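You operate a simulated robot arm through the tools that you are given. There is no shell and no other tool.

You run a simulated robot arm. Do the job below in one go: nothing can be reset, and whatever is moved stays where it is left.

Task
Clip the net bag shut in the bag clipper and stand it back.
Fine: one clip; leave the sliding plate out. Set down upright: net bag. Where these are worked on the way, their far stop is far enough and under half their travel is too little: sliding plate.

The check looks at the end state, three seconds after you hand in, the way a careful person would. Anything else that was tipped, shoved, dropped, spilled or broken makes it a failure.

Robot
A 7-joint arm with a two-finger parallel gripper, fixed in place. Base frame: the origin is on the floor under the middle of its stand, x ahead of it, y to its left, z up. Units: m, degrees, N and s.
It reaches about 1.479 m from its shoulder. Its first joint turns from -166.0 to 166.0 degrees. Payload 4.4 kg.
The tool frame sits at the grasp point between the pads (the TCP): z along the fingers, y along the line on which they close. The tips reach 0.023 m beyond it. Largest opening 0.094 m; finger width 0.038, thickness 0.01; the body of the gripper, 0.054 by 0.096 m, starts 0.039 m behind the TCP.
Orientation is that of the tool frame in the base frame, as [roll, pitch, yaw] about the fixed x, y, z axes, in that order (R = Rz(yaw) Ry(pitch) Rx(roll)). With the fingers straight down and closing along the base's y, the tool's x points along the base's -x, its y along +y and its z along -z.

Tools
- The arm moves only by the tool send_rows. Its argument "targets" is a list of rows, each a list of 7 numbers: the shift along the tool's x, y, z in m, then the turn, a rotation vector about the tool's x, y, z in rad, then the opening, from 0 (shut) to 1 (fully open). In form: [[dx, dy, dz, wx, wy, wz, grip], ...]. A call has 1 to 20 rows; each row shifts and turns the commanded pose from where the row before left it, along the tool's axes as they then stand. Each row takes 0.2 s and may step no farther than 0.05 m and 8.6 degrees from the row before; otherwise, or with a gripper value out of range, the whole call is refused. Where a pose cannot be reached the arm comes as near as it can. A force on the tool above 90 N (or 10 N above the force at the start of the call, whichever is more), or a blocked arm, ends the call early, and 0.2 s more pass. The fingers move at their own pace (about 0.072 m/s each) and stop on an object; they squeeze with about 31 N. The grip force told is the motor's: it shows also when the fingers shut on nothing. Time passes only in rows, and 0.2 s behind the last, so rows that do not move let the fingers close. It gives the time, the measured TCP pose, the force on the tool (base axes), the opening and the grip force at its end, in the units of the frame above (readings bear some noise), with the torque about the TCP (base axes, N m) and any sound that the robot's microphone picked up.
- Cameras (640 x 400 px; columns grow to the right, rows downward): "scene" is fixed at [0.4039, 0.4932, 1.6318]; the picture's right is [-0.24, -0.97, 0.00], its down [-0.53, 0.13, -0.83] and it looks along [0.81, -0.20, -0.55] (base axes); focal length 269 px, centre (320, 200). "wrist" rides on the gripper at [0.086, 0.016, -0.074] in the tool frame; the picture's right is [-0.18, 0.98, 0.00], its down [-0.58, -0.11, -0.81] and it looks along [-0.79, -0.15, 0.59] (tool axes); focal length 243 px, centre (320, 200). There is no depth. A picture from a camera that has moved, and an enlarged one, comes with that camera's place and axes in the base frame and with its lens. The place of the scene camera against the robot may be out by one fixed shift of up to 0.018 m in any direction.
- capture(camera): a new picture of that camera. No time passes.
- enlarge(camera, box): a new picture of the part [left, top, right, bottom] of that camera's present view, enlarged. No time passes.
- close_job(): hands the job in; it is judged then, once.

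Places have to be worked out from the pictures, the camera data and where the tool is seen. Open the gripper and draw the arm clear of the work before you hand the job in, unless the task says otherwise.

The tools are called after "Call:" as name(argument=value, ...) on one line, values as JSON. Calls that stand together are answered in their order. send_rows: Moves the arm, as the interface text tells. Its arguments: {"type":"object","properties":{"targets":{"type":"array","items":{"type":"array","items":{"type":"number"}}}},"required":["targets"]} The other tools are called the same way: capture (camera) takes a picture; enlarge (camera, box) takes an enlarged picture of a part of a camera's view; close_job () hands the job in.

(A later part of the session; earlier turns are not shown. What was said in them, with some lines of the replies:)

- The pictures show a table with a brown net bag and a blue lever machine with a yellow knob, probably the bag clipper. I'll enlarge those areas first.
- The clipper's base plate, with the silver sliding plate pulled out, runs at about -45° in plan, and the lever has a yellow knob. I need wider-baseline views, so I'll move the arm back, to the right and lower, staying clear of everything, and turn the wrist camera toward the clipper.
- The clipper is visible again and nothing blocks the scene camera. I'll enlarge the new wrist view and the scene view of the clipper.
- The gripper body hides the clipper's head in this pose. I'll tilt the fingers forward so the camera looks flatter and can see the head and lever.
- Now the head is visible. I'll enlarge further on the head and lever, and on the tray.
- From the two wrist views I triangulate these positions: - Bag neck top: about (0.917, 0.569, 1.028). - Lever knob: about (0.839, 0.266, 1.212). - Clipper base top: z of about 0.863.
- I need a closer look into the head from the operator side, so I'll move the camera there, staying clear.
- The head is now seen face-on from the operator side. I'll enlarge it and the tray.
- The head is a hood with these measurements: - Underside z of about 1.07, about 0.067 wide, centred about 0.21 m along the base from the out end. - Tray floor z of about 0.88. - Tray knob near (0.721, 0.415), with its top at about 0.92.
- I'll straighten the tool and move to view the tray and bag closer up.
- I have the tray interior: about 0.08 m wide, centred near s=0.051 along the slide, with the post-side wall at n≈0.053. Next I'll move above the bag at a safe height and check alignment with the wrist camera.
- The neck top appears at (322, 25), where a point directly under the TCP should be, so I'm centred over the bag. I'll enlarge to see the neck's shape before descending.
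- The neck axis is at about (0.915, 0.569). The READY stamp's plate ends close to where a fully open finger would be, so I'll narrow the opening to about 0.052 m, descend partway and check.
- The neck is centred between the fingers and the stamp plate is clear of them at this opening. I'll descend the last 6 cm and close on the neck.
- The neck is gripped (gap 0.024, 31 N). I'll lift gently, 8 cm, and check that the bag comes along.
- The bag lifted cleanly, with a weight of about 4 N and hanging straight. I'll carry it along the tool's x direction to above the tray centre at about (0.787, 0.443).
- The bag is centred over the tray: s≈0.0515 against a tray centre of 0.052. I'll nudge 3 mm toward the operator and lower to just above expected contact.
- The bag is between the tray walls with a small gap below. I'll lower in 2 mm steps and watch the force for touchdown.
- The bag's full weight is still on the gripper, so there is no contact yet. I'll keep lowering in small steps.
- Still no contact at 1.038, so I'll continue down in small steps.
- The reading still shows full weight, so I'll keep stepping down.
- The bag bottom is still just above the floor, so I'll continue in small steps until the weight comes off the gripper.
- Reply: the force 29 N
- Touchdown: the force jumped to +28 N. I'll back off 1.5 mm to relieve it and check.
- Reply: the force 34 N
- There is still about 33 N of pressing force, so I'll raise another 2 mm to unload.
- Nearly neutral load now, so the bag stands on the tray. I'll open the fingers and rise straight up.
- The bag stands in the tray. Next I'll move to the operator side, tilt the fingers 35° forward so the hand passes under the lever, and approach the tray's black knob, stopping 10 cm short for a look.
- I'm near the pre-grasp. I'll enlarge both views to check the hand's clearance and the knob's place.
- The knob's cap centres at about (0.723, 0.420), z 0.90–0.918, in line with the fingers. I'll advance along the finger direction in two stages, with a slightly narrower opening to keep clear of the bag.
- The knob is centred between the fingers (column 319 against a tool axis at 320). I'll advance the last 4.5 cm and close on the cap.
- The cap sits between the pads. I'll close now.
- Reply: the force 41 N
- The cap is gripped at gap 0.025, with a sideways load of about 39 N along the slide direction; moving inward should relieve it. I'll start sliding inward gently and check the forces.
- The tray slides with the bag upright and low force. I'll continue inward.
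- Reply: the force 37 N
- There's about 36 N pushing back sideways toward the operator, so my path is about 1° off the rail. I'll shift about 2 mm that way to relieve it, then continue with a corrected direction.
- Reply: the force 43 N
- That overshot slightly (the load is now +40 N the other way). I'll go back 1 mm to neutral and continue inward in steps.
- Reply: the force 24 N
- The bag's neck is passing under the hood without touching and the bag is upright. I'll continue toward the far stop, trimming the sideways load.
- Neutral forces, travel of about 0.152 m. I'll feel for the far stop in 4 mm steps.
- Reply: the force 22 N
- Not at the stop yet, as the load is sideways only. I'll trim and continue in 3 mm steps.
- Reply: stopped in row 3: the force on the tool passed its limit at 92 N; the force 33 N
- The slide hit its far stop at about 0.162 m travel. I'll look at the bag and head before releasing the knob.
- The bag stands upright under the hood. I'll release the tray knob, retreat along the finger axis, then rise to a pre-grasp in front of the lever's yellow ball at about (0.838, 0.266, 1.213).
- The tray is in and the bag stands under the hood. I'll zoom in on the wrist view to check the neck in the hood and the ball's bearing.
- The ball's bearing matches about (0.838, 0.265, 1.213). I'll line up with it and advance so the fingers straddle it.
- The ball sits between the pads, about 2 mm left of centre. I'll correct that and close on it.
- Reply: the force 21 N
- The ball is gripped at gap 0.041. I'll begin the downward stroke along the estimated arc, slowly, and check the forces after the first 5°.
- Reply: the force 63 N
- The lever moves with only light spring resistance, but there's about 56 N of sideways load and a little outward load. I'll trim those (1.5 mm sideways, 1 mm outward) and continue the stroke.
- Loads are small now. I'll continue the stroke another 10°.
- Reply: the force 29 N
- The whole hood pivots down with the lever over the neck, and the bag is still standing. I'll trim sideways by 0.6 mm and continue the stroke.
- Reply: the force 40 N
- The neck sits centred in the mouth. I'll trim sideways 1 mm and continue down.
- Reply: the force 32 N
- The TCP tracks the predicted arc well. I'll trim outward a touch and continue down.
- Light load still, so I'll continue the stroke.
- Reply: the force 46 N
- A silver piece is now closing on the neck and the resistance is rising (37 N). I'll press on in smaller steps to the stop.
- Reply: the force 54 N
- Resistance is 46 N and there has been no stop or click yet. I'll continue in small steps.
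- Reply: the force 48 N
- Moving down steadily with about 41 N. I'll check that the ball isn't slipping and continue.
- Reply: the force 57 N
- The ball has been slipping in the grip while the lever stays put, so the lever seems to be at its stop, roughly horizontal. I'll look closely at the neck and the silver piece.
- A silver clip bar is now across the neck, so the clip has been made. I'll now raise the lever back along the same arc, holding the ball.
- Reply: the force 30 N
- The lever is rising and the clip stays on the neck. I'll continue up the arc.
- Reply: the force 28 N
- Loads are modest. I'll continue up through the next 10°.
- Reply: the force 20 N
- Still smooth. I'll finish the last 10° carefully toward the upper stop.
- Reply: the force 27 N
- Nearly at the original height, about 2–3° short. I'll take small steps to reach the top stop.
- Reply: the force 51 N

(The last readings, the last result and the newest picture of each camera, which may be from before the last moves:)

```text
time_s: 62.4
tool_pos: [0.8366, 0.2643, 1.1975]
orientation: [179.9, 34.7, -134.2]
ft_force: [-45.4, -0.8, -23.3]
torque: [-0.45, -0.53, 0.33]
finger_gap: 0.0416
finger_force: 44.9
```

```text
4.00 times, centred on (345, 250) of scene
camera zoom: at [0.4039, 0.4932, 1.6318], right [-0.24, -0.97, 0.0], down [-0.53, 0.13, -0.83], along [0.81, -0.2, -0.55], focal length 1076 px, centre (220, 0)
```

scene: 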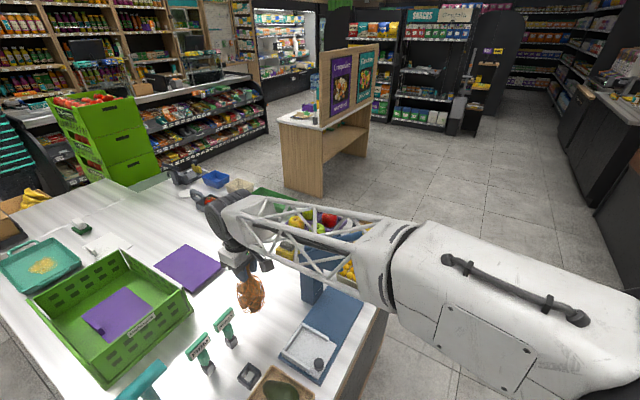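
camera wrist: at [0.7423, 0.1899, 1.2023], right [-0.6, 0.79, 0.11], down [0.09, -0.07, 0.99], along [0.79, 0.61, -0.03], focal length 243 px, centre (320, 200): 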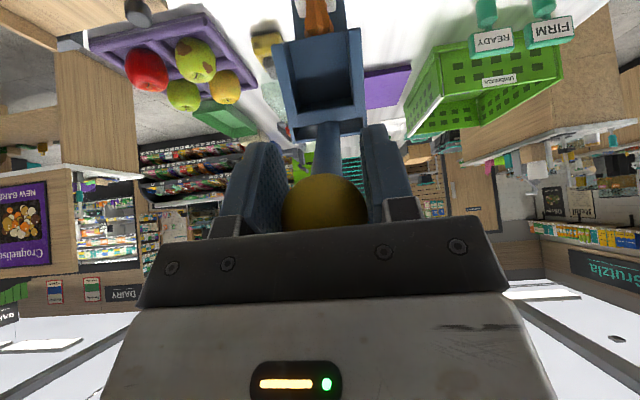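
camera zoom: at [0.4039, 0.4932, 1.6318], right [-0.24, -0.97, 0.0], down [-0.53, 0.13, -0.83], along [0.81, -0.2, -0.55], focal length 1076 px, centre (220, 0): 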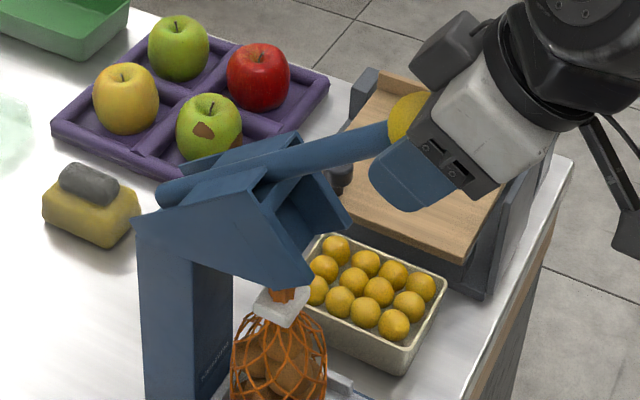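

About 38 N back along the arc, so the lever is at its top stop. I'll open and back straight off along the finger axis.

Call:
send_rows(targets=[[0.0015, 0, 0.0005, 0, 0, 0, 0], [0, 0, 0, 0, 0, 0, 0.5], [0, 0, 0, 0, 0, 0, 0.7], [0, 0, 0, 0, 0, 0, 0.7], [0, 0, -0.02, 0, 0, 0, 0.7], [0, 0, -0.04, 0, 0, 0, 0.7], [0, 0, -0.04, 0, 0, 0, 0.7], [0, 0, -0.02, 0, 0, 0, 0.7], [0, 0, 0, 0, 0, 0, 0.7]])

Call:
enlarge(camera="scene", box=[270, 200, 400, 330])

Call:
capture(camera="wrist")

```text
time_s: 64.4
tool_pos: [0.7893, 0.2132, 1.2967]
orientation: [179.8, 34.7, -134.2]
ft_force: [-0.2, 0.3, -0.1]
torque: [0.0, -0.03, 0.06]
finger_gap: 0.0655
finger_force: 0.1
```

```text
3.08 times, centred on (335, 265) of scene
camera zoom: at [0.4039, 0.4932, 1.6318], right [-0.24, -0.97, 0.0], down [-0.53, 0.13, -0.83], along [0.81, -0.2, -0.55], focal length 828 px, centre (274, 0)
```

zoom: 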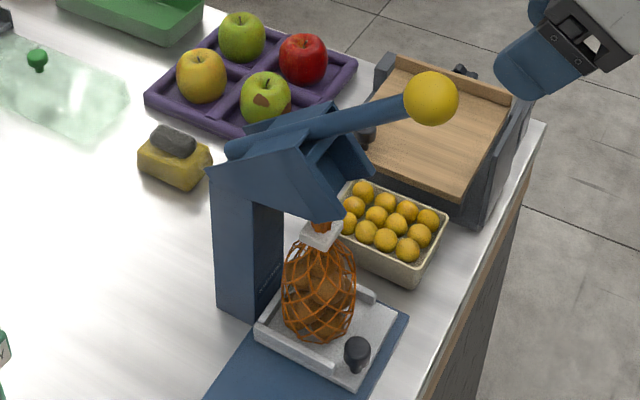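

```text
taken
camera wrist: at [0.6985, 0.1424, 1.3083], right [-0.6, 0.79, 0.11], down [0.09, -0.07, 0.99], along [0.79, 0.61, -0.03], focal length 243 px, centre (320, 200)
```

wrist: 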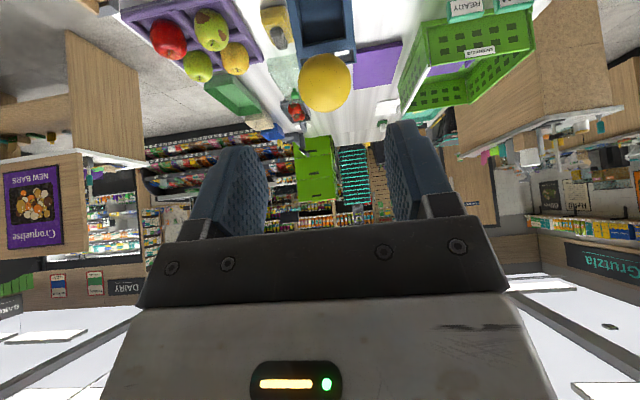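

The lever is up, the clip is on the neck and the bag is upright on the tray. I'll return to the tray knob by the same path: back, down, then pause short of it for a look.

Call:
send_rows(targets=[[0.0246, 0, -0.0171, 0, 0, 0, 0.6], [0.0246, 0.006, 0.0371, 0, 0, 0, 0.45], [0.0246, 0.006, 0.0371, 0, 0, 0, 0.45], [0.0246, 0.006, 0.0371, 0, 0, 0, 0.45], [0.0246, 0.006, 0.0371, 0, 0, 0, 0.45], [0.0246, 0.006, 0.0371, 0, 0, 0, 0.45], [0, 0, 0.04, 0, 0, 0, 0.45], [0, 0, 0.04, 0, 0, 0, 0.45], [0, 0, 0, 0, 0, 0, 0.45]])

Call:
capture(camera="wrist")

Call:
enlarge(camera="scene", box=[270, 220, 430, 360])

```text
time_s: 66.4
tool_pos: [0.783, 0.2504, 1.0076]
orientation: [179.7, 34.9, -134.3]
ft_force: [0.0, 0.2, 0.5]
torque: [0.01, 0.01, -0.04]
finger_gap: 0.0422
finger_force: 0.1
```

```text
taken
camera wrist: at [0.6914, 0.1792, 1.0206], right [-0.6, 0.79, 0.11], down [0.09, -0.07, 0.99], along [0.79, 0.61, -0.03], focal length 243 px, centre (320, 200)
```

wrist: 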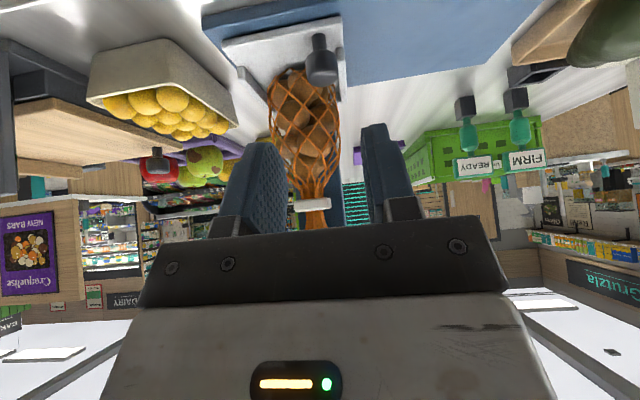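

```text
2.86 times, centred on (350, 290) of scene
camera zoom: at [0.4039, 0.4932, 1.6318], right [-0.24, -0.97, 0.0], down [-0.53, 0.13, -0.83], along [0.81, -0.2, -0.55], focal length 768 px, centre (234, -57)
```

zoom: 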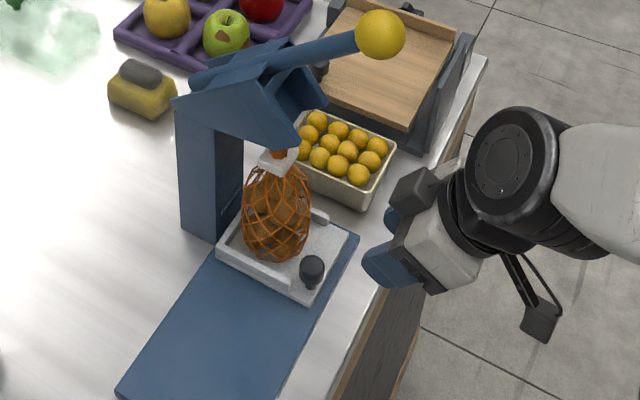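

The knob is lined up (column 322). I'll advance the remaining 11 cm and stop before closing.

Call:
send_rows(targets=[[0.001, -0.0003, 0.03, 0, 0, 0, 0.45], [0, 0, 0.03, 0, 0, 0, 0.45], [0, 0, 0.03, 0, 0, 0, 0.45], [0, 0, 0.023, 0, 0, 0, 0.45], [0, 0, 0, 0, 0, 0, 0.45]])

Call:
capture(camera="wrist")

Call:
enlarge(camera="scene", box=[300, 250, 400, 340])

```text
time_s: 67.6
tool_pos: [0.8269, 0.2955, 0.9122]
orientation: [179.9, 34.8, -134.2]
ft_force: [0.1, -0.4, -0.1]
torque: [0.03, -0.01, 0.02]
finger_gap: 0.0424
finger_force: 0.1
```

```text
taken
camera wrist: at [0.7355, 0.2242, 0.9252], right [-0.6, 0.79, 0.11], down [0.09, -0.07, 0.99], along [0.79, 0.61, -0.03], focal length 243 px, centre (320, 200)
```

wrist: 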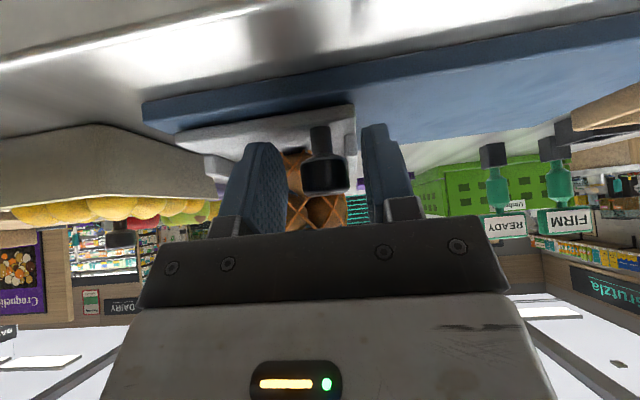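

```text
4.44 times, centred on (350, 295) of scene
camera zoom: at [0.4039, 0.4932, 1.6318], right [-0.24, -0.97, 0.0], down [-0.53, 0.13, -0.83], along [0.81, -0.2, -0.55], focal length 1195 px, centre (187, -222)
```

zoom: 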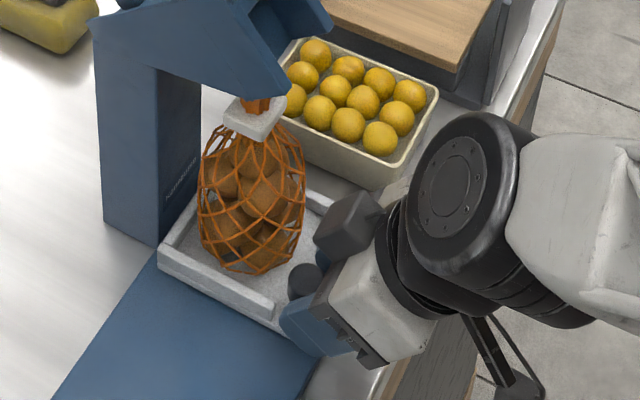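

The knob cap sits between the pads. I'll close on it.

Call:
send_rows(targets=[[0, 0.0012, 0, 0, 0, 0, 0.45], [0, 0, 0, 0, 0, 0, 0.3], [0, 0, 0, 0, 0, 0, 0.1], [0, 0, 0, 0, 0, 0, 0], [0, 0, 0, 0, 0, 0, 0]])

```text
time_s: 68.8
tool_pos: [0.8259, 0.2964, 0.9127]
orientation: [179.8, 34.8, -134.2]
ft_force: [3.1, 4.0, -1.0]
torque: [0.01, -0.04, 0.02]
finger_gap: 0.0252
finger_force: 44.6
```

Clean grip with almost no load. I'll slide the tray out, slowly, with the small rail-direction correction.

Call:
send_rows(targets=[[0, 0.006, 0, 0, 0, 0, 0], [-0.0001, 0.009, 0.0001, 0, 0, 0, 0], [-0.0001, 0.01, 0.0001, 0, 0, 0, 0], [-0.0001, 0.01, 0.0001, 0, 0, 0, 0], [0, 0, 0, 0, 0, 0, 0]])

Call:
enlarge(camera="scene", box=[270, 230, 400, 350])

```text
time_s: 70.0
tool_pos: [0.8013, 0.3212, 0.9138]
orientation: [179.8, 34.8, -134.2]
ft_force: [18.9, 18.9, -18.0]
torque: [0.06, -0.07, 0.03]
finger_gap: 0.025
finger_force: 45.3
```

```text
3.33 times, centred on (335, 290) of scene
camera zoom: at [0.4039, 0.4932, 1.6318], right [-0.24, -0.97, 0.0], down [-0.53, 0.13, -0.83], along [0.81, -0.2, -0.55], focal length 896 px, centre (270, -100)
```

zoom: 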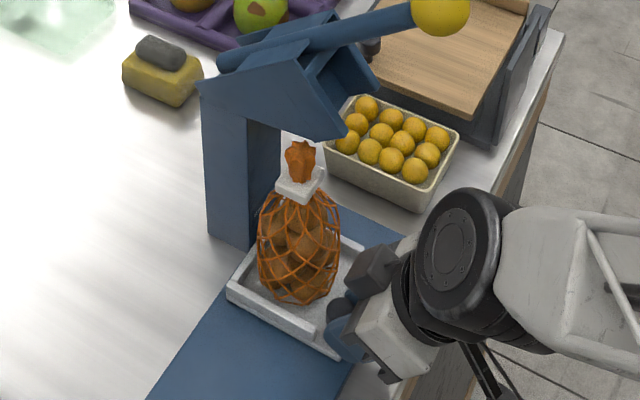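

The clipped bag comes out upright. I'll trim the small load and continue outward.

Call:
send_rows(targets=[[-0.0004, 0.008, 0.0007, 0, 0, 0, 0], [-0.0001, 0.012, 0.0001, 0, 0, 0, 0], [-0.0001, 0.012, 0.0001, 0, 0, 0, 0], [-0.0001, 0.012, 0.0001, 0, 0, 0, 0], [0, 0, 0, 0, 0, 0, 0]])

```text
time_s: 71.2
tool_pos: [0.7685, 0.3521, 0.9139]
orientation: [179.8, 34.7, -134.3]
ft_force: [-21.5, -20.4, -10.7]
torque: [-0.36, 0.33, 0.05]
finger_gap: 0.0252
finger_force: 44.8
```

Slight overshoot in the correction, so I'll trim back 0.7 mm and continue outward.

Call:
send_rows(targets=[[0.0006, 0.01, -0.0004, 0, 0, 0, 0], [0, 0.012, 0, 0, 0, 0, 0], [0, 0.012, 0, 0, 0, 0, 0], [0, 0.012, 0, 0, 0, 0, 0], [0, 0.01, 0, 0, 0, 0, 0], [0, 0, 0, 0, 0, 0, 0]])

Call:
enlarge(camera="scene", box=[260, 250, 400, 380])

```text
time_s: 72.6
tool_pos: [0.7301, 0.3924, 0.9149]
orientation: [179.8, 34.8, -134.2]
ft_force: [15.8, 16.9, -36.4]
torque: [-0.2, 0.24, -0.01]
finger_gap: 0.0253
finger_force: 45.3
```

```text
3.08 times, centred on (330, 315) of scene
camera zoom: at [0.4039, 0.4932, 1.6318], right [-0.24, -0.97, 0.0], down [-0.53, 0.13, -0.83], along [0.81, -0.2, -0.55], focal length 828 px, centre (289, -154)
```

zoom: 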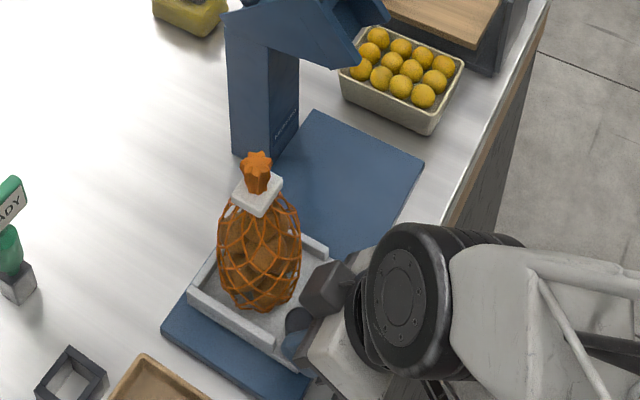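

About 2.5 cm remains to the out stop. I'll relieve the vertical and sideways load and continue in smaller steps.

Call:
send_rows(targets=[[0.0001, 0.006, 0.0011, 0, 0, 0, 0], [0, 0.008, 0, 0, 0, 0, 0], [0, 0.006, 0, 0, 0, 0, 0], [0, 0, 0, 0, 0, 0, 0]])

```text
time_s: 73.6
tool_pos: [0.7151, 0.4056, 0.9139]
orientation: [179.8, 34.8, -134.2]
ft_force: [3.6, 3.6, -15.6]
torque: [-0.19, 0.13, 0.02]
finger_gap: 0.0251
finger_force: 44.6
```

Call:
send_rows(targets=[[0, 0.003, 0, 0, 0, 0, 0], [0, 0.003, 0, 0, 0, 0, 0], [0, 0, 0, 0, 0, 0, 0]])

```text
time_s: 74.4
tool_pos: [0.7119, 0.4078, 0.9138]
orientation: [179.9, 34.9, -134.2]
ft_force: [27.5, -28.9, -7.4]
torque: [-0.35, -0.24, -0.8]
finger_gap: 0.025
finger_force: 45.4
```

The tray is back at its out stop (40 N along the slide). I'll relieve the load, release and retreat along the finger axis.

Call:
send_rows(targets=[[0, -0.0008, 0, 0, 0, 0, 0], [0, 0, 0, 0, 0, 0, 0.25], [0, 0, 0, 0, 0, 0, 0.45], [0, 0, 0, 0, 0, 0, 0.45], [0, 0, -0.02, 0, 0, 0, 0.45], [0, 0, -0.04, 0, 0, 0, 0.45], [0, 0, -0.045, 0, 0, 0, 0.45], [0, 0, -0.045, 0, 0, 0, 0.45], [0, 0, -0.045, 0, 0, 0, 0.45], [0, 0, 0, 0, 0, 0, 0.45]])

Call:
capture(camera="wrist")

Call:
enlarge(camera="scene", box=[260, 250, 400, 380])

```text
time_s: 76.6
tool_pos: [0.6321, 0.3259, 1.0746]
orientation: [179.9, 34.8, -134.2]
ft_force: [1.1, 0.0, -0.5]
torque: [0.02, 0.03, 0.0]
finger_gap: 0.0423
finger_force: 0.2
```

```text
taken
camera wrist: at [0.5421, 0.2561, 1.0863], right [-0.6, 0.79, 0.11], down [0.09, -0.07, 0.99], along [0.79, 0.61, -0.03], focal length 243 px, centre (320, 200)
```

wrist: 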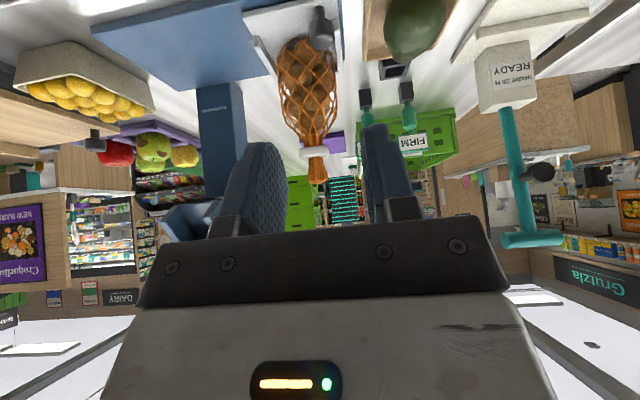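

```text
3.08 times, centred on (330, 315) of scene
camera zoom: at [0.4039, 0.4932, 1.6318], right [-0.24, -0.97, 0.0], down [-0.53, 0.13, -0.83], along [0.81, -0.2, -0.55], focal length 828 px, centre (289, -154)
```

zoom: 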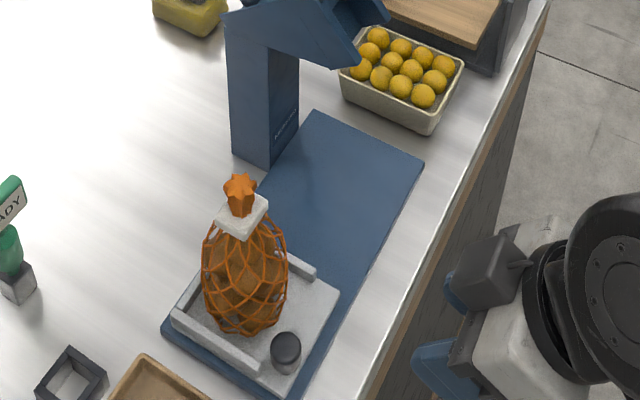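

The tray is out, the bag upright and clipped. I'll straighten the tool and move above the bag to inspect the clip from close up before regrasping.

Call:
send_rows(targets=[[-0.0138, 0, -0.0432, 0, 0, 0, 0.6], [-0.0138, 0, -0.0432, 0, 0, 0, 0.6], [-0.0138, 0, -0.0432, 0, 0, 0, 0.6], [0, 0, 0, 0, 0.1215, 0, 0.6], [0, 0, 0, 0, 0.1215, 0, 0.6], [0, 0, 0, 0, 0.1215, 0, 0.6], [0, 0, 0, 0, 0.1215, 0, 0.6], [0, 0, 0, 0, 0.1215, 0, 0.6], [-0.0458, -0.006, 0, 0, 0, 0, 0.6], [-0.0458, -0.006, 0, 0, 0, 0, 0.6], [-0.0458, -0.006, 0, 0, 0, 0, 0.6], [-0.0458, -0.006, 0, 0, 0, 0, 0.6], [-0.0458, -0.006, 0, 0, 0, 0, 0.6], [0, 0, 0, 0, 0, 0, 0.6]])

Call:
capture(camera="wrist")

Call:
enlarge(camera="wrist", box=[260, 0, 380, 75])

Call:
enlarge(camera="scene", box=[280, 280, 360, 360])

```text
time_s: 79.6
tool_pos: [0.7883, 0.4447, 1.2009]
orientation: [179.9, 0.0, -134.1]
ft_force: [0.5, 0.7, -0.5]
torque: [0.0, -0.02, 0.01]
finger_gap: 0.0565
finger_force: 0.1
```

```text
taken
camera wrist: at [0.7164, 0.3929, 1.2771], right [-0.58, 0.82, 0.0], down [0.48, 0.34, 0.81], along [0.66, 0.47, -0.59], focal length 243 px, centre (320, 200)
```

wrist: 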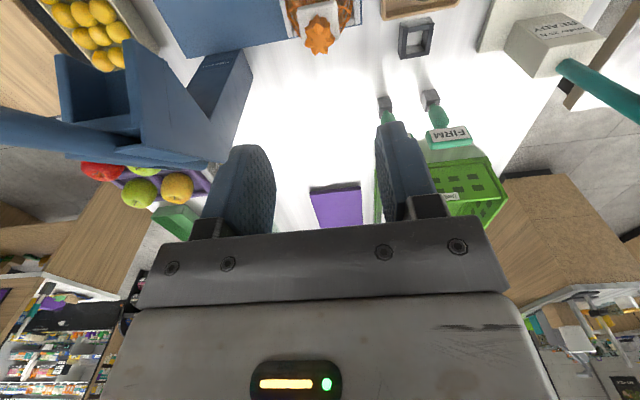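

```text
5.33 times, centred on (320, 38) of wrist
camera zoom: at [0.7164, 0.3929, 1.2771], right [-0.58, 0.82, 0.0], down [0.48, 0.34, 0.81], along [0.66, 0.47, -0.59], focal length 1294 px, centre (320, 1067)
```

zoom: 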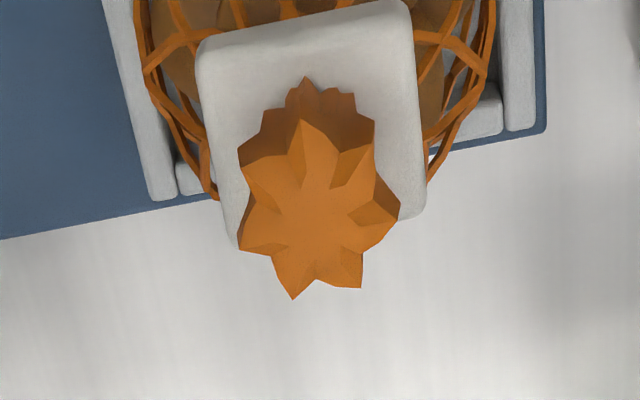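

```text
5.00 times, centred on (320, 320) of scene
camera zoom: at [0.4039, 0.4932, 1.6318], right [-0.24, -0.97, 0.0], down [-0.53, 0.13, -0.83], along [0.81, -0.2, -0.55], focal length 1345 px, centre (320, -400)
```

zoom: 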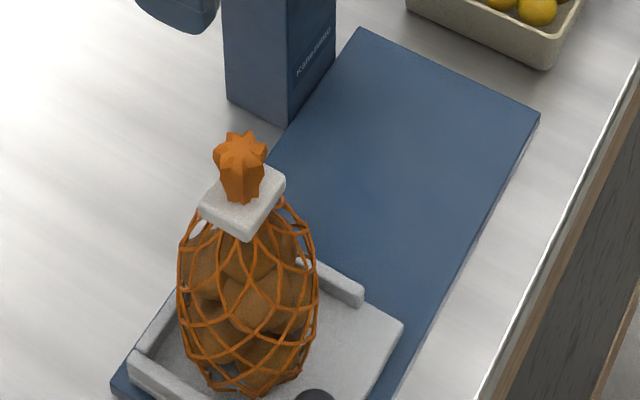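

The clip is a roughly 35 mm plate with its top at z≈1.011, leaving about 4 cm of neck above it. I'll grip the neck above the clip, with tips about 6 mm over the plate (TCP z≈1.04).

Call:
send_rows(targets=[[0.0043, -0.0015, 0.02, 0, 0, 0, 0.55], [0, 0, 0.04, 0, 0, 0, 0.55], [0, 0, 0.04, 0, 0, 0, 0.55], [0, 0, 0.03, 0, 0, 0, 0.55], [0, 0, 0.02, 0, 0, 0, 0.55], [0, 0, 0, 0, 0, 0, 0.55]])

Call:
capture(camera="wrist")

Call:
enlarge(camera="scene", box=[270, 270, 350, 350])

```text
time_s: 81.0
tool_pos: [0.7848, 0.4386, 1.053]
orientation: [179.9, 0.1, -134.1]
ft_force: [0.7, -0.5, 1.2]
torque: [-0.02, -0.03, 0.0]
finger_gap: 0.0516
finger_force: 0.1
```

```text
taken
camera wrist: at [0.7132, 0.3876, 1.1282], right [-0.58, 0.82, 0.0], down [0.48, 0.34, 0.81], along [0.66, 0.47, -0.59], focal length 243 px, centre (320, 200)
```

wrist: 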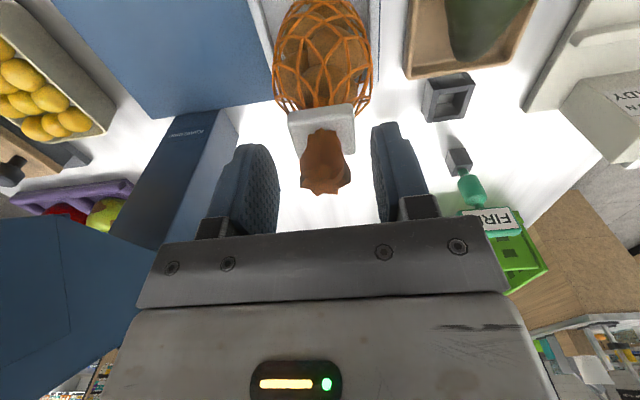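

```text
5.00 times, centred on (310, 310) of scene
camera zoom: at [0.4039, 0.4932, 1.6318], right [-0.24, -0.97, 0.0], down [-0.53, 0.13, -0.83], along [0.81, -0.2, -0.55], focal length 1345 px, centre (370, -350)
```

zoom: 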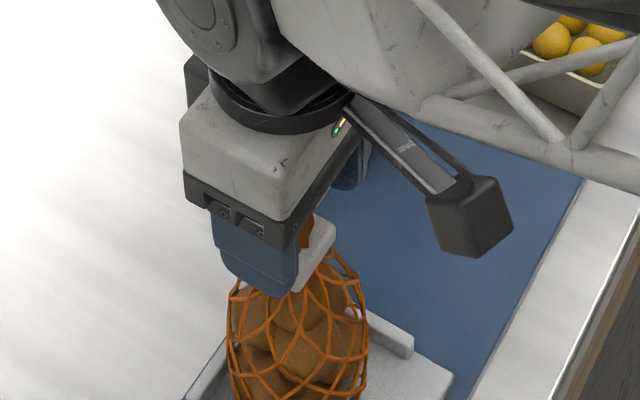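

The neck is centred between the fingers and the clip is below the tips. I'll descend 1.1 cm more and close on the neck.

Call:
send_rows(targets=[[0, 0, 0.011, 0, 0, 0, 0.55], [0, 0, 0, 0, 0, 0, 0.55], [0, 0, 0, 0, 0, 0, 0.3], [0, 0, 0, 0, 0, 0, 0.1], [0, 0, 0, 0, 0, 0, 0], [0, 0, 0, 0, 0, 0, 0]])

Call:
capture(camera="wrist")

```text
time_s: 82.4
tool_pos: [0.7845, 0.4395, 1.042]
orientation: [179.8, 0.0, -134.1]
ft_force: [-0.3, 0.1, 0.2]
torque: [-0.17, -0.11, 0.01]
finger_gap: 0.0236
finger_force: 30.9
```

```text
taken
camera wrist: at [0.7129, 0.3875, 1.1175], right [-0.58, 0.82, 0.0], down [0.48, 0.34, 0.81], along [0.66, 0.47, -0.59], focal length 243 px, centre (320, 200)
```

wrist: 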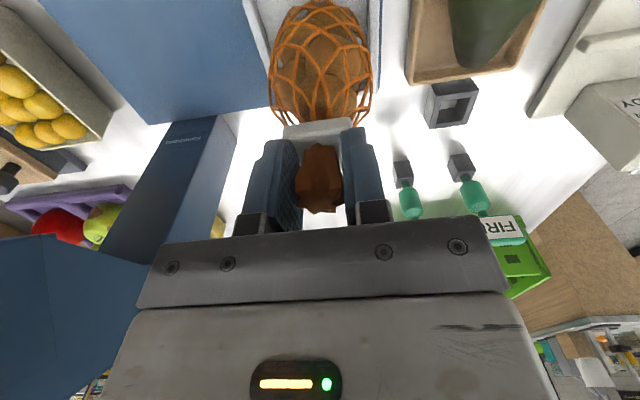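

Gripped on the neck above the clip. I'll lift 8 cm and verify.

Call:
send_rows(targets=[[0, 0, -0.008, 0, 0, 0, 0], [0, 0, -0.012, 0, 0, 0, 0], [0, 0, -0.02, 0, 0, 0, 0], [0, 0, -0.02, 0, 0, 0, 0], [0, 0, -0.02, 0, 0, 0, 0], [0, 0, 0, 0, 0, 0, 0], [0, 0, 0, 0, 0, 0, 0]])

Call:
enlarge(camera="scene", box=[240, 240, 380, 370])

Call:
capture(camera="wrist")

```text
time_s: 84.0
tool_pos: [0.7851, 0.4392, 1.1221]
orientation: [179.8, 0.1, -134.2]
ft_force: [0.7, 0.7, -3.7]
torque: [-0.04, 0.03, -0.03]
finger_gap: 0.0236
finger_force: 30.6
```

```text
3.08 times, centred on (310, 305) of scene
camera zoom: at [0.4039, 0.4932, 1.6318], right [-0.24, -0.97, 0.0], down [-0.53, 0.13, -0.83], along [0.81, -0.2, -0.55], focal length 828 px, centre (351, -123)
```

zoom: 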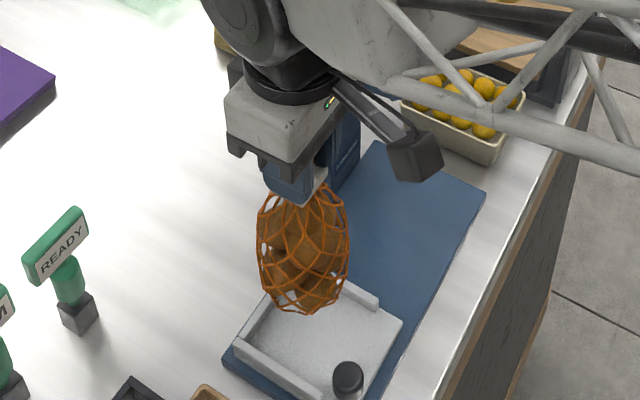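

```text
taken
camera wrist: at [0.7129, 0.3885, 1.1977], right [-0.58, 0.82, 0.0], down [0.48, 0.34, 0.81], along [0.66, 0.47, -0.59], focal length 243 px, centre (320, 200)
```

wrist: 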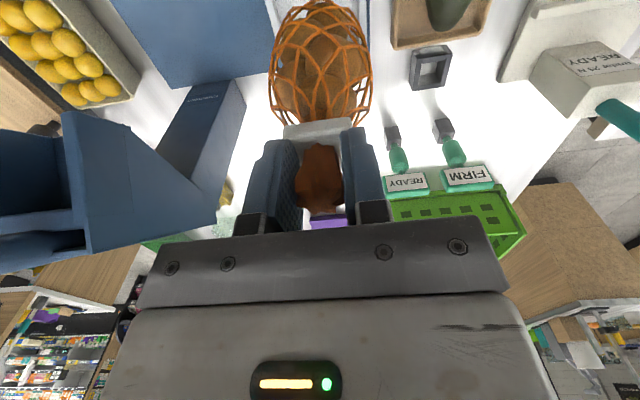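

Lifted cleanly and hanging straight. I'll carry it back to the original spot at about (0.914, 0.568).

Call:
send_rows(targets=[[-0.015, -0.0003, 0, 0, 0, 0, 0], [-0.025, -0.0004, 0, 0, 0, 0, 0], [-0.03, -0.0005, 0, 0, 0, 0, 0], [-0.03, -0.0005, 0, 0, 0, 0, 0], [-0.03, -0.0005, 0, 0, 0, 0, 0], [-0.027, -0.0005, 0, 0, 0, 0, 0], [-0.017, -0.0003, 0, 0, 0, 0, 0], [-0.008, -0.0002, 0, 0, 0, 0, 0], [0, 0, 0, 0, 0, 0, 0], [0, 0, 0, 0, 0, 0, 0]])

Call:
capture(camera="wrist")

Call:
enlarge(camera="scene", box=[180, 220, 340, 360])

```text
time_s: 86.2
tool_pos: [0.9154, 0.5693, 1.1229]
orientation: [179.9, 0.0, -134.1]
ft_force: [0.7, -0.1, -3.8]
torque: [-0.04, 0.01, 0.01]
finger_gap: 0.0233
finger_force: 30.4
```

```text
taken
camera wrist: at [0.8416, 0.5171, 1.1991], right [-0.58, 0.82, 0.0], down [0.48, 0.34, 0.81], along [0.66, 0.47, -0.59], focal length 243 px, centre (320, 200)
```

wrist: 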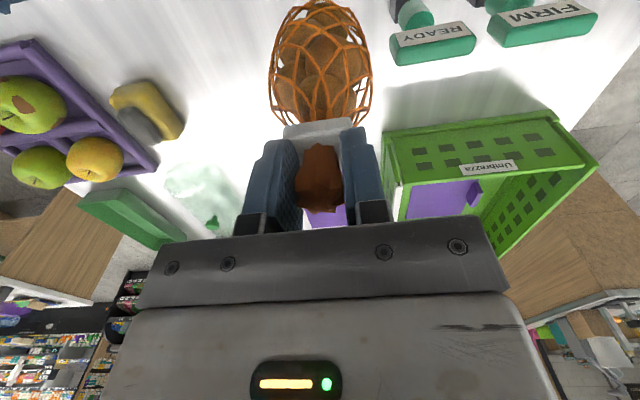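

```text
2.86 times, centred on (260, 290) of scene
camera zoom: at [0.4039, 0.4932, 1.6318], right [-0.24, -0.97, 0.0], down [-0.53, 0.13, -0.83], along [0.81, -0.2, -0.55], focal length 768 px, centre (491, -57)
```

zoom: 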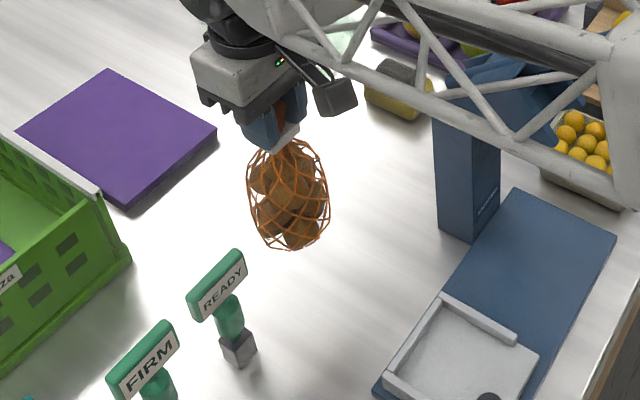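

Over the original spot. I'll lower to about 7 mm above expected table contact (TCP z≈1.027).

Call:
send_rows(targets=[[0, 0, 0.02, 0, 0, 0, 0], [0, 0, 0.025, 0, 0, 0, 0], [0, 0, 0.025, 0, 0, 0, 0], [0, 0, 0.016, 0, 0, 0, 0], [0, 0, 0.009, 0, 0, 0, 0], [0, 0, 0, 0, 0, 0, 0], [0, 0, 0, 0, 0, 0, 0]])

Call:
enlarge(camera="scene", box=[200, 250, 300, 350])

```text
time_s: 87.8
tool_pos: [0.9127, 0.5692, 1.0274]
orientation: [179.9, 0.0, -134.1]
ft_force: [0.1, 0.6, -4.4]
torque: [-0.01, -0.02, 0.01]
finger_gap: 0.0236
finger_force: 30.8
```

```text
4.00 times, centred on (250, 300) of scene
camera zoom: at [0.4039, 0.4932, 1.6318], right [-0.24, -0.97, 0.0], down [-0.53, 0.13, -0.83], along [0.81, -0.2, -0.55], focal length 1076 px, centre (600, -200)
```

zoom: 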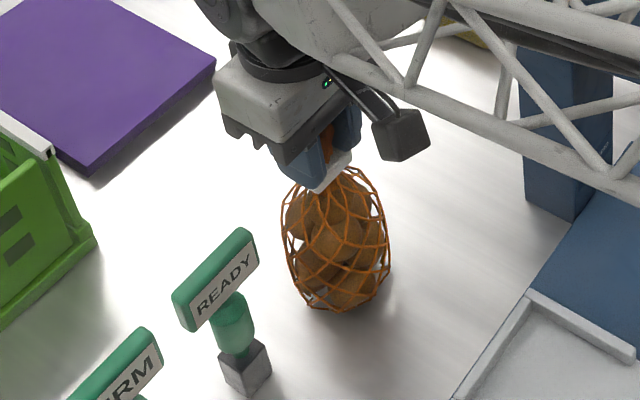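

The bag is about 7 mm above the table, matching its original place. I'll lower in small steps to touchdown.

Call:
send_rows(targets=[[0, 0, 0.0015, 0, 0, 0, 0], [0, 0, 0.0015, 0, 0, 0, 0], [0, 0, 0.0015, 0, 0, 0, 0], [0, 0, 0, 0, 0, 0, 0]])

```text
time_s: 88.8
tool_pos: [0.9142, 0.5682, 1.0226]
orientation: [179.7, 0.0, -134.0]
ft_force: [-0.8, -0.1, -4.9]
torque: [0.01, -0.02, 0.04]
finger_gap: 0.0235
finger_force: 31.1
```

Call:
send_rows(targets=[[0, 0, 0.001, 0, 0, 0, 0], [0, 0, 0.001, 0, 0, 0, 0], [0, 0, 0, 0, 0, 0, 0]])

```text
time_s: 89.6
tool_pos: [0.9134, 0.5677, 1.0205]
orientation: [179.8, 0.0, -134.0]
ft_force: [0.3, -0.3, -4.9]
torque: [-0.01, -0.04, 0.01]
finger_gap: 0.0234
finger_force: 31.0
```

No contact yet, so I'll continue in 1 mm steps.

Call:
send_rows(targets=[[0, 0, 0.001, 0, 0, 0, 0], [0, 0, 0, 0, 0, 0, 0]])

```text
time_s: 90.2
tool_pos: [0.914, 0.5679, 1.0212]
orientation: [179.9, 0.1, -134.1]
ft_force: [-1.7, 1.8, 2.9]
torque: [0.21, 0.14, 0.0]
finger_gap: 0.0234
finger_force: 30.6
```

Touchdown: the weight is off and there is a slight upward push. I'll open the fingers gently and rise straight up.

Call:
send_rows(targets=[[0, 0, 0, 0, 0, 0, 0.35], [0, 0, 0, 0, 0, 0, 0.5], [0, 0, 0, 0, 0, 0, 0.55], [0, 0, 0, 0, 0, 0, 0.55], [0, 0, -0.015, 0, 0, 0, 0.55], [0, 0, -0.03, 0, 0, 0, 0.55], [0, 0, -0.04, 0, 0, 0, 0.55], [0, 0, -0.045, 0, 0, 0, 0.55], [0, 0, -0.045, 0, 0, 0, 0.55], [0, 0, 0, 0, 0, 0, 0.55]])

Call:
capture(camera="wrist")

Call:
enlarge(camera="scene", box=[190, 240, 350, 370])

```text
time_s: 92.4
tool_pos: [0.9155, 0.5688, 1.1946]
orientation: [-180.0, 0.0, -134.1]
ft_force: [-0.4, 0.3, -0.2]
torque: [-0.02, -0.05, 0.01]
finger_gap: 0.0517
finger_force: 0.2
```

```text
taken
camera wrist: at [0.8435, 0.5174, 1.2704], right [-0.58, 0.82, 0.0], down [0.48, 0.34, 0.81], along [0.66, 0.47, -0.59], focal length 243 px, centre (320, 200)
```

wrist: 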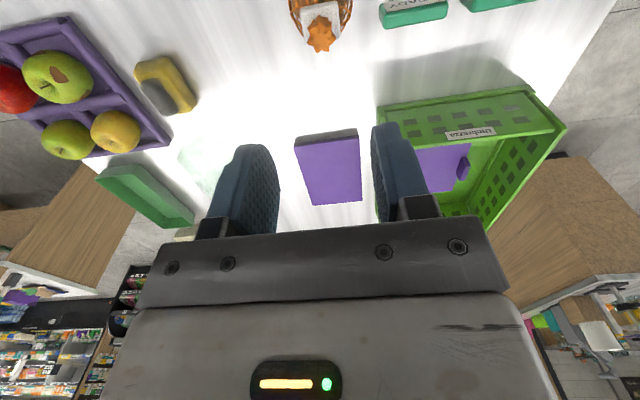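

```text
3.08 times, centred on (270, 305) of scene
camera zoom: at [0.4039, 0.4932, 1.6318], right [-0.24, -0.97, 0.0], down [-0.53, 0.13, -0.83], along [0.81, -0.2, -0.55], focal length 828 px, centre (474, -123)
```

zoom: 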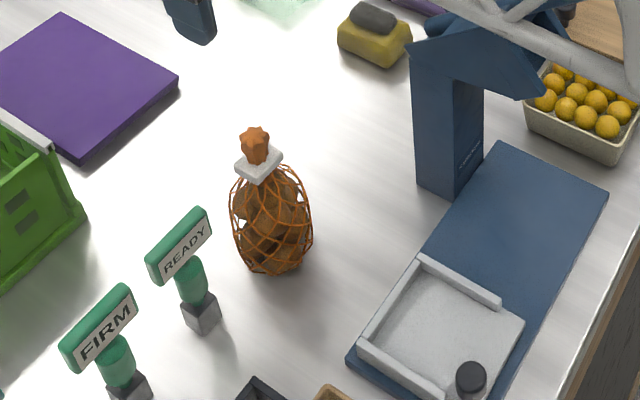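

The bag stands upright and clipped on its original spot, and the sliding plate is out. I'll raise the arm and draw back to the starting area, then check the whole scene.

Call:
send_rows(targets=[[0, 0, -0.045, 0, 0, 0, 0.55], [0, 0, -0.049, 0, 0, 0, 0.55], [0, 0, -0.049, 0, 0, 0, 0.55], [0, 0, -0.049, 0, 0, 0, 0.55], [0.0419, 0.0124, -0.01, 0, 0, 0, 1], [0.0419, 0.0124, -0.01, 0, 0, 0, 1], [0.0419, 0.0124, -0.01, 0, 0, 0, 1], [0.0419, 0.0124, -0.01, 0, 0, 0, 1], [0.0419, 0.0124, -0.01, 0, 0, 0, 1], [0.0419, 0.0124, -0.01, 0, 0, 0, 1], [0.0419, 0.0124, -0.01, 0, 0, 0, 1], [0.0419, 0.0124, -0.01, 0, 0, 0, 1], [0, 0, 0, 0, 0, 0, 1]])

Call:
capture(camera="scene")

Call:
capture(camera="wrist")

Call:
enlarge(camera="scene", box=[190, 200, 410, 370])

```text
time_s: 95.2
tool_pos: [0.6095, 0.3951, 1.4668]
orientation: [179.9, 0.0, -134.2]
ft_force: [0.8, -0.1, -0.2]
torque: [-0.01, -0.01, 0.01]
finger_gap: 0.0939
finger_force: 0.1
```

```text
taken
```

scene: 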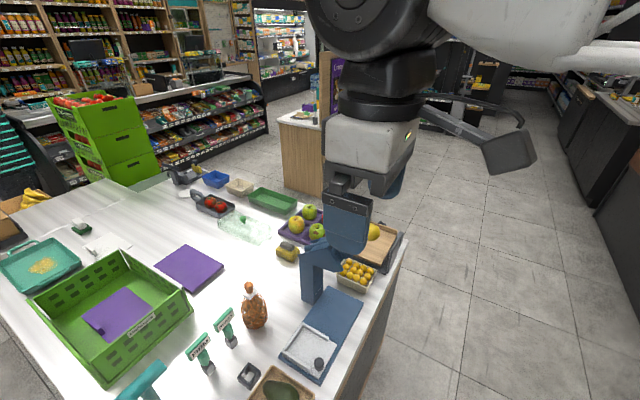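

```text
taken
camera wrist: at [0.5383, 0.3441, 1.5421], right [-0.58, 0.82, 0.0], down [0.48, 0.34, 0.81], along [0.66, 0.47, -0.59], focal length 243 px, centre (320, 200)
```

wrist: 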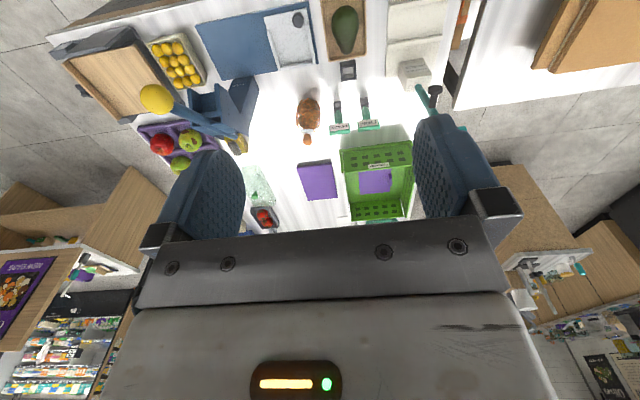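

```text
2.35 times, centred on (300, 285) of scene
camera zoom: at [0.4039, 0.4932, 1.6318], right [-0.24, -0.97, 0.0], down [-0.53, 0.13, -0.83], along [0.81, -0.2, -0.55], focal length 633 px, centre (367, 0)
```

zoom: 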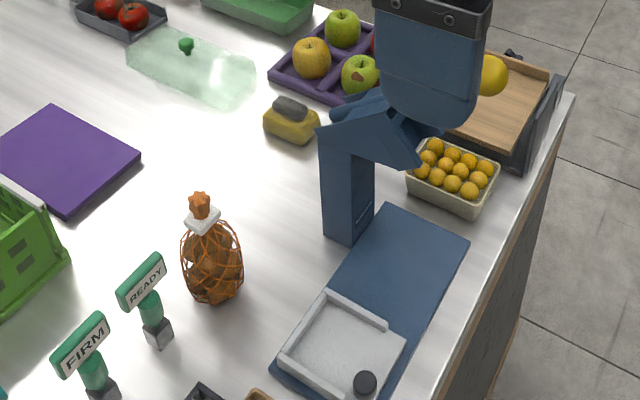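

Everything looks as at the start, apart from the clip on the bag. I'll take the same close-up as at the start to compare the tray and bag exactly.

Call:
enlarge(camera="scene", box=[180, 270, 388, 400])

Call:
enlarge(camera="wrist", box=[250, 0, 400, 150])

```text
3.08 times, centred on (284, 335) of scene
camera zoom: at [0.4039, 0.4932, 1.6318], right [-0.24, -0.97, 0.0], down [-0.53, 0.13, -0.83], along [0.81, -0.2, -0.55], focal length 828 px, centre (431, -215)
```

zoom: 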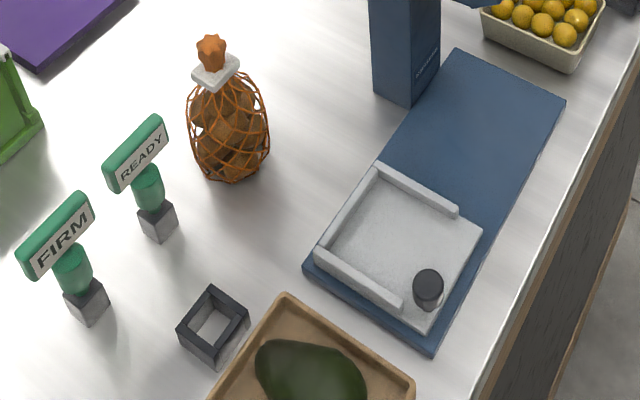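

```text
2.67 times, centred on (325, 75) of wrist
camera zoom: at [0.5383, 0.3441, 1.5421], right [-0.58, 0.82, 0.0], down [0.48, 0.34, 0.81], along [0.66, 0.47, -0.59], focal length 647 px, centre (307, 533)
```

zoom: 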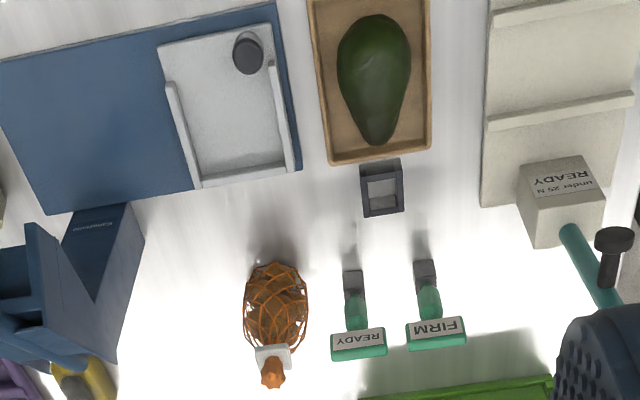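

The tray and bag match their starting places almost to the pixel. The bag stands upright with one clip on its neck, the sliding plate is at its out stop, the lever is up and nothing else has moved. The arm is clear with the gripper open, so I'll hand the job in.

Call:
close_job()

```text
The job is handed in.
```

I clipped the net bag shut and stood it back upright on its original spot. I handed the job in and have not seen the result of the check.

- **Clip:** There is one clip on the neck, from a single lever stroke. At the bottom of the stroke the lever stopped moving and its ball slipped in the gripper. I took that as the lever's stop, and the clip was already visible on the neck.
- **Sliding plate:** I slid it in about 0.162 m to its far stop with the bag on it. After clipping, I slid it back to its out stop and left it there.
- **Lever:** I returned it to its top stop.
- **Everything else:** In the last pictures the other objects on the table are where they started. The gripper is open and the arm is clear of the work.
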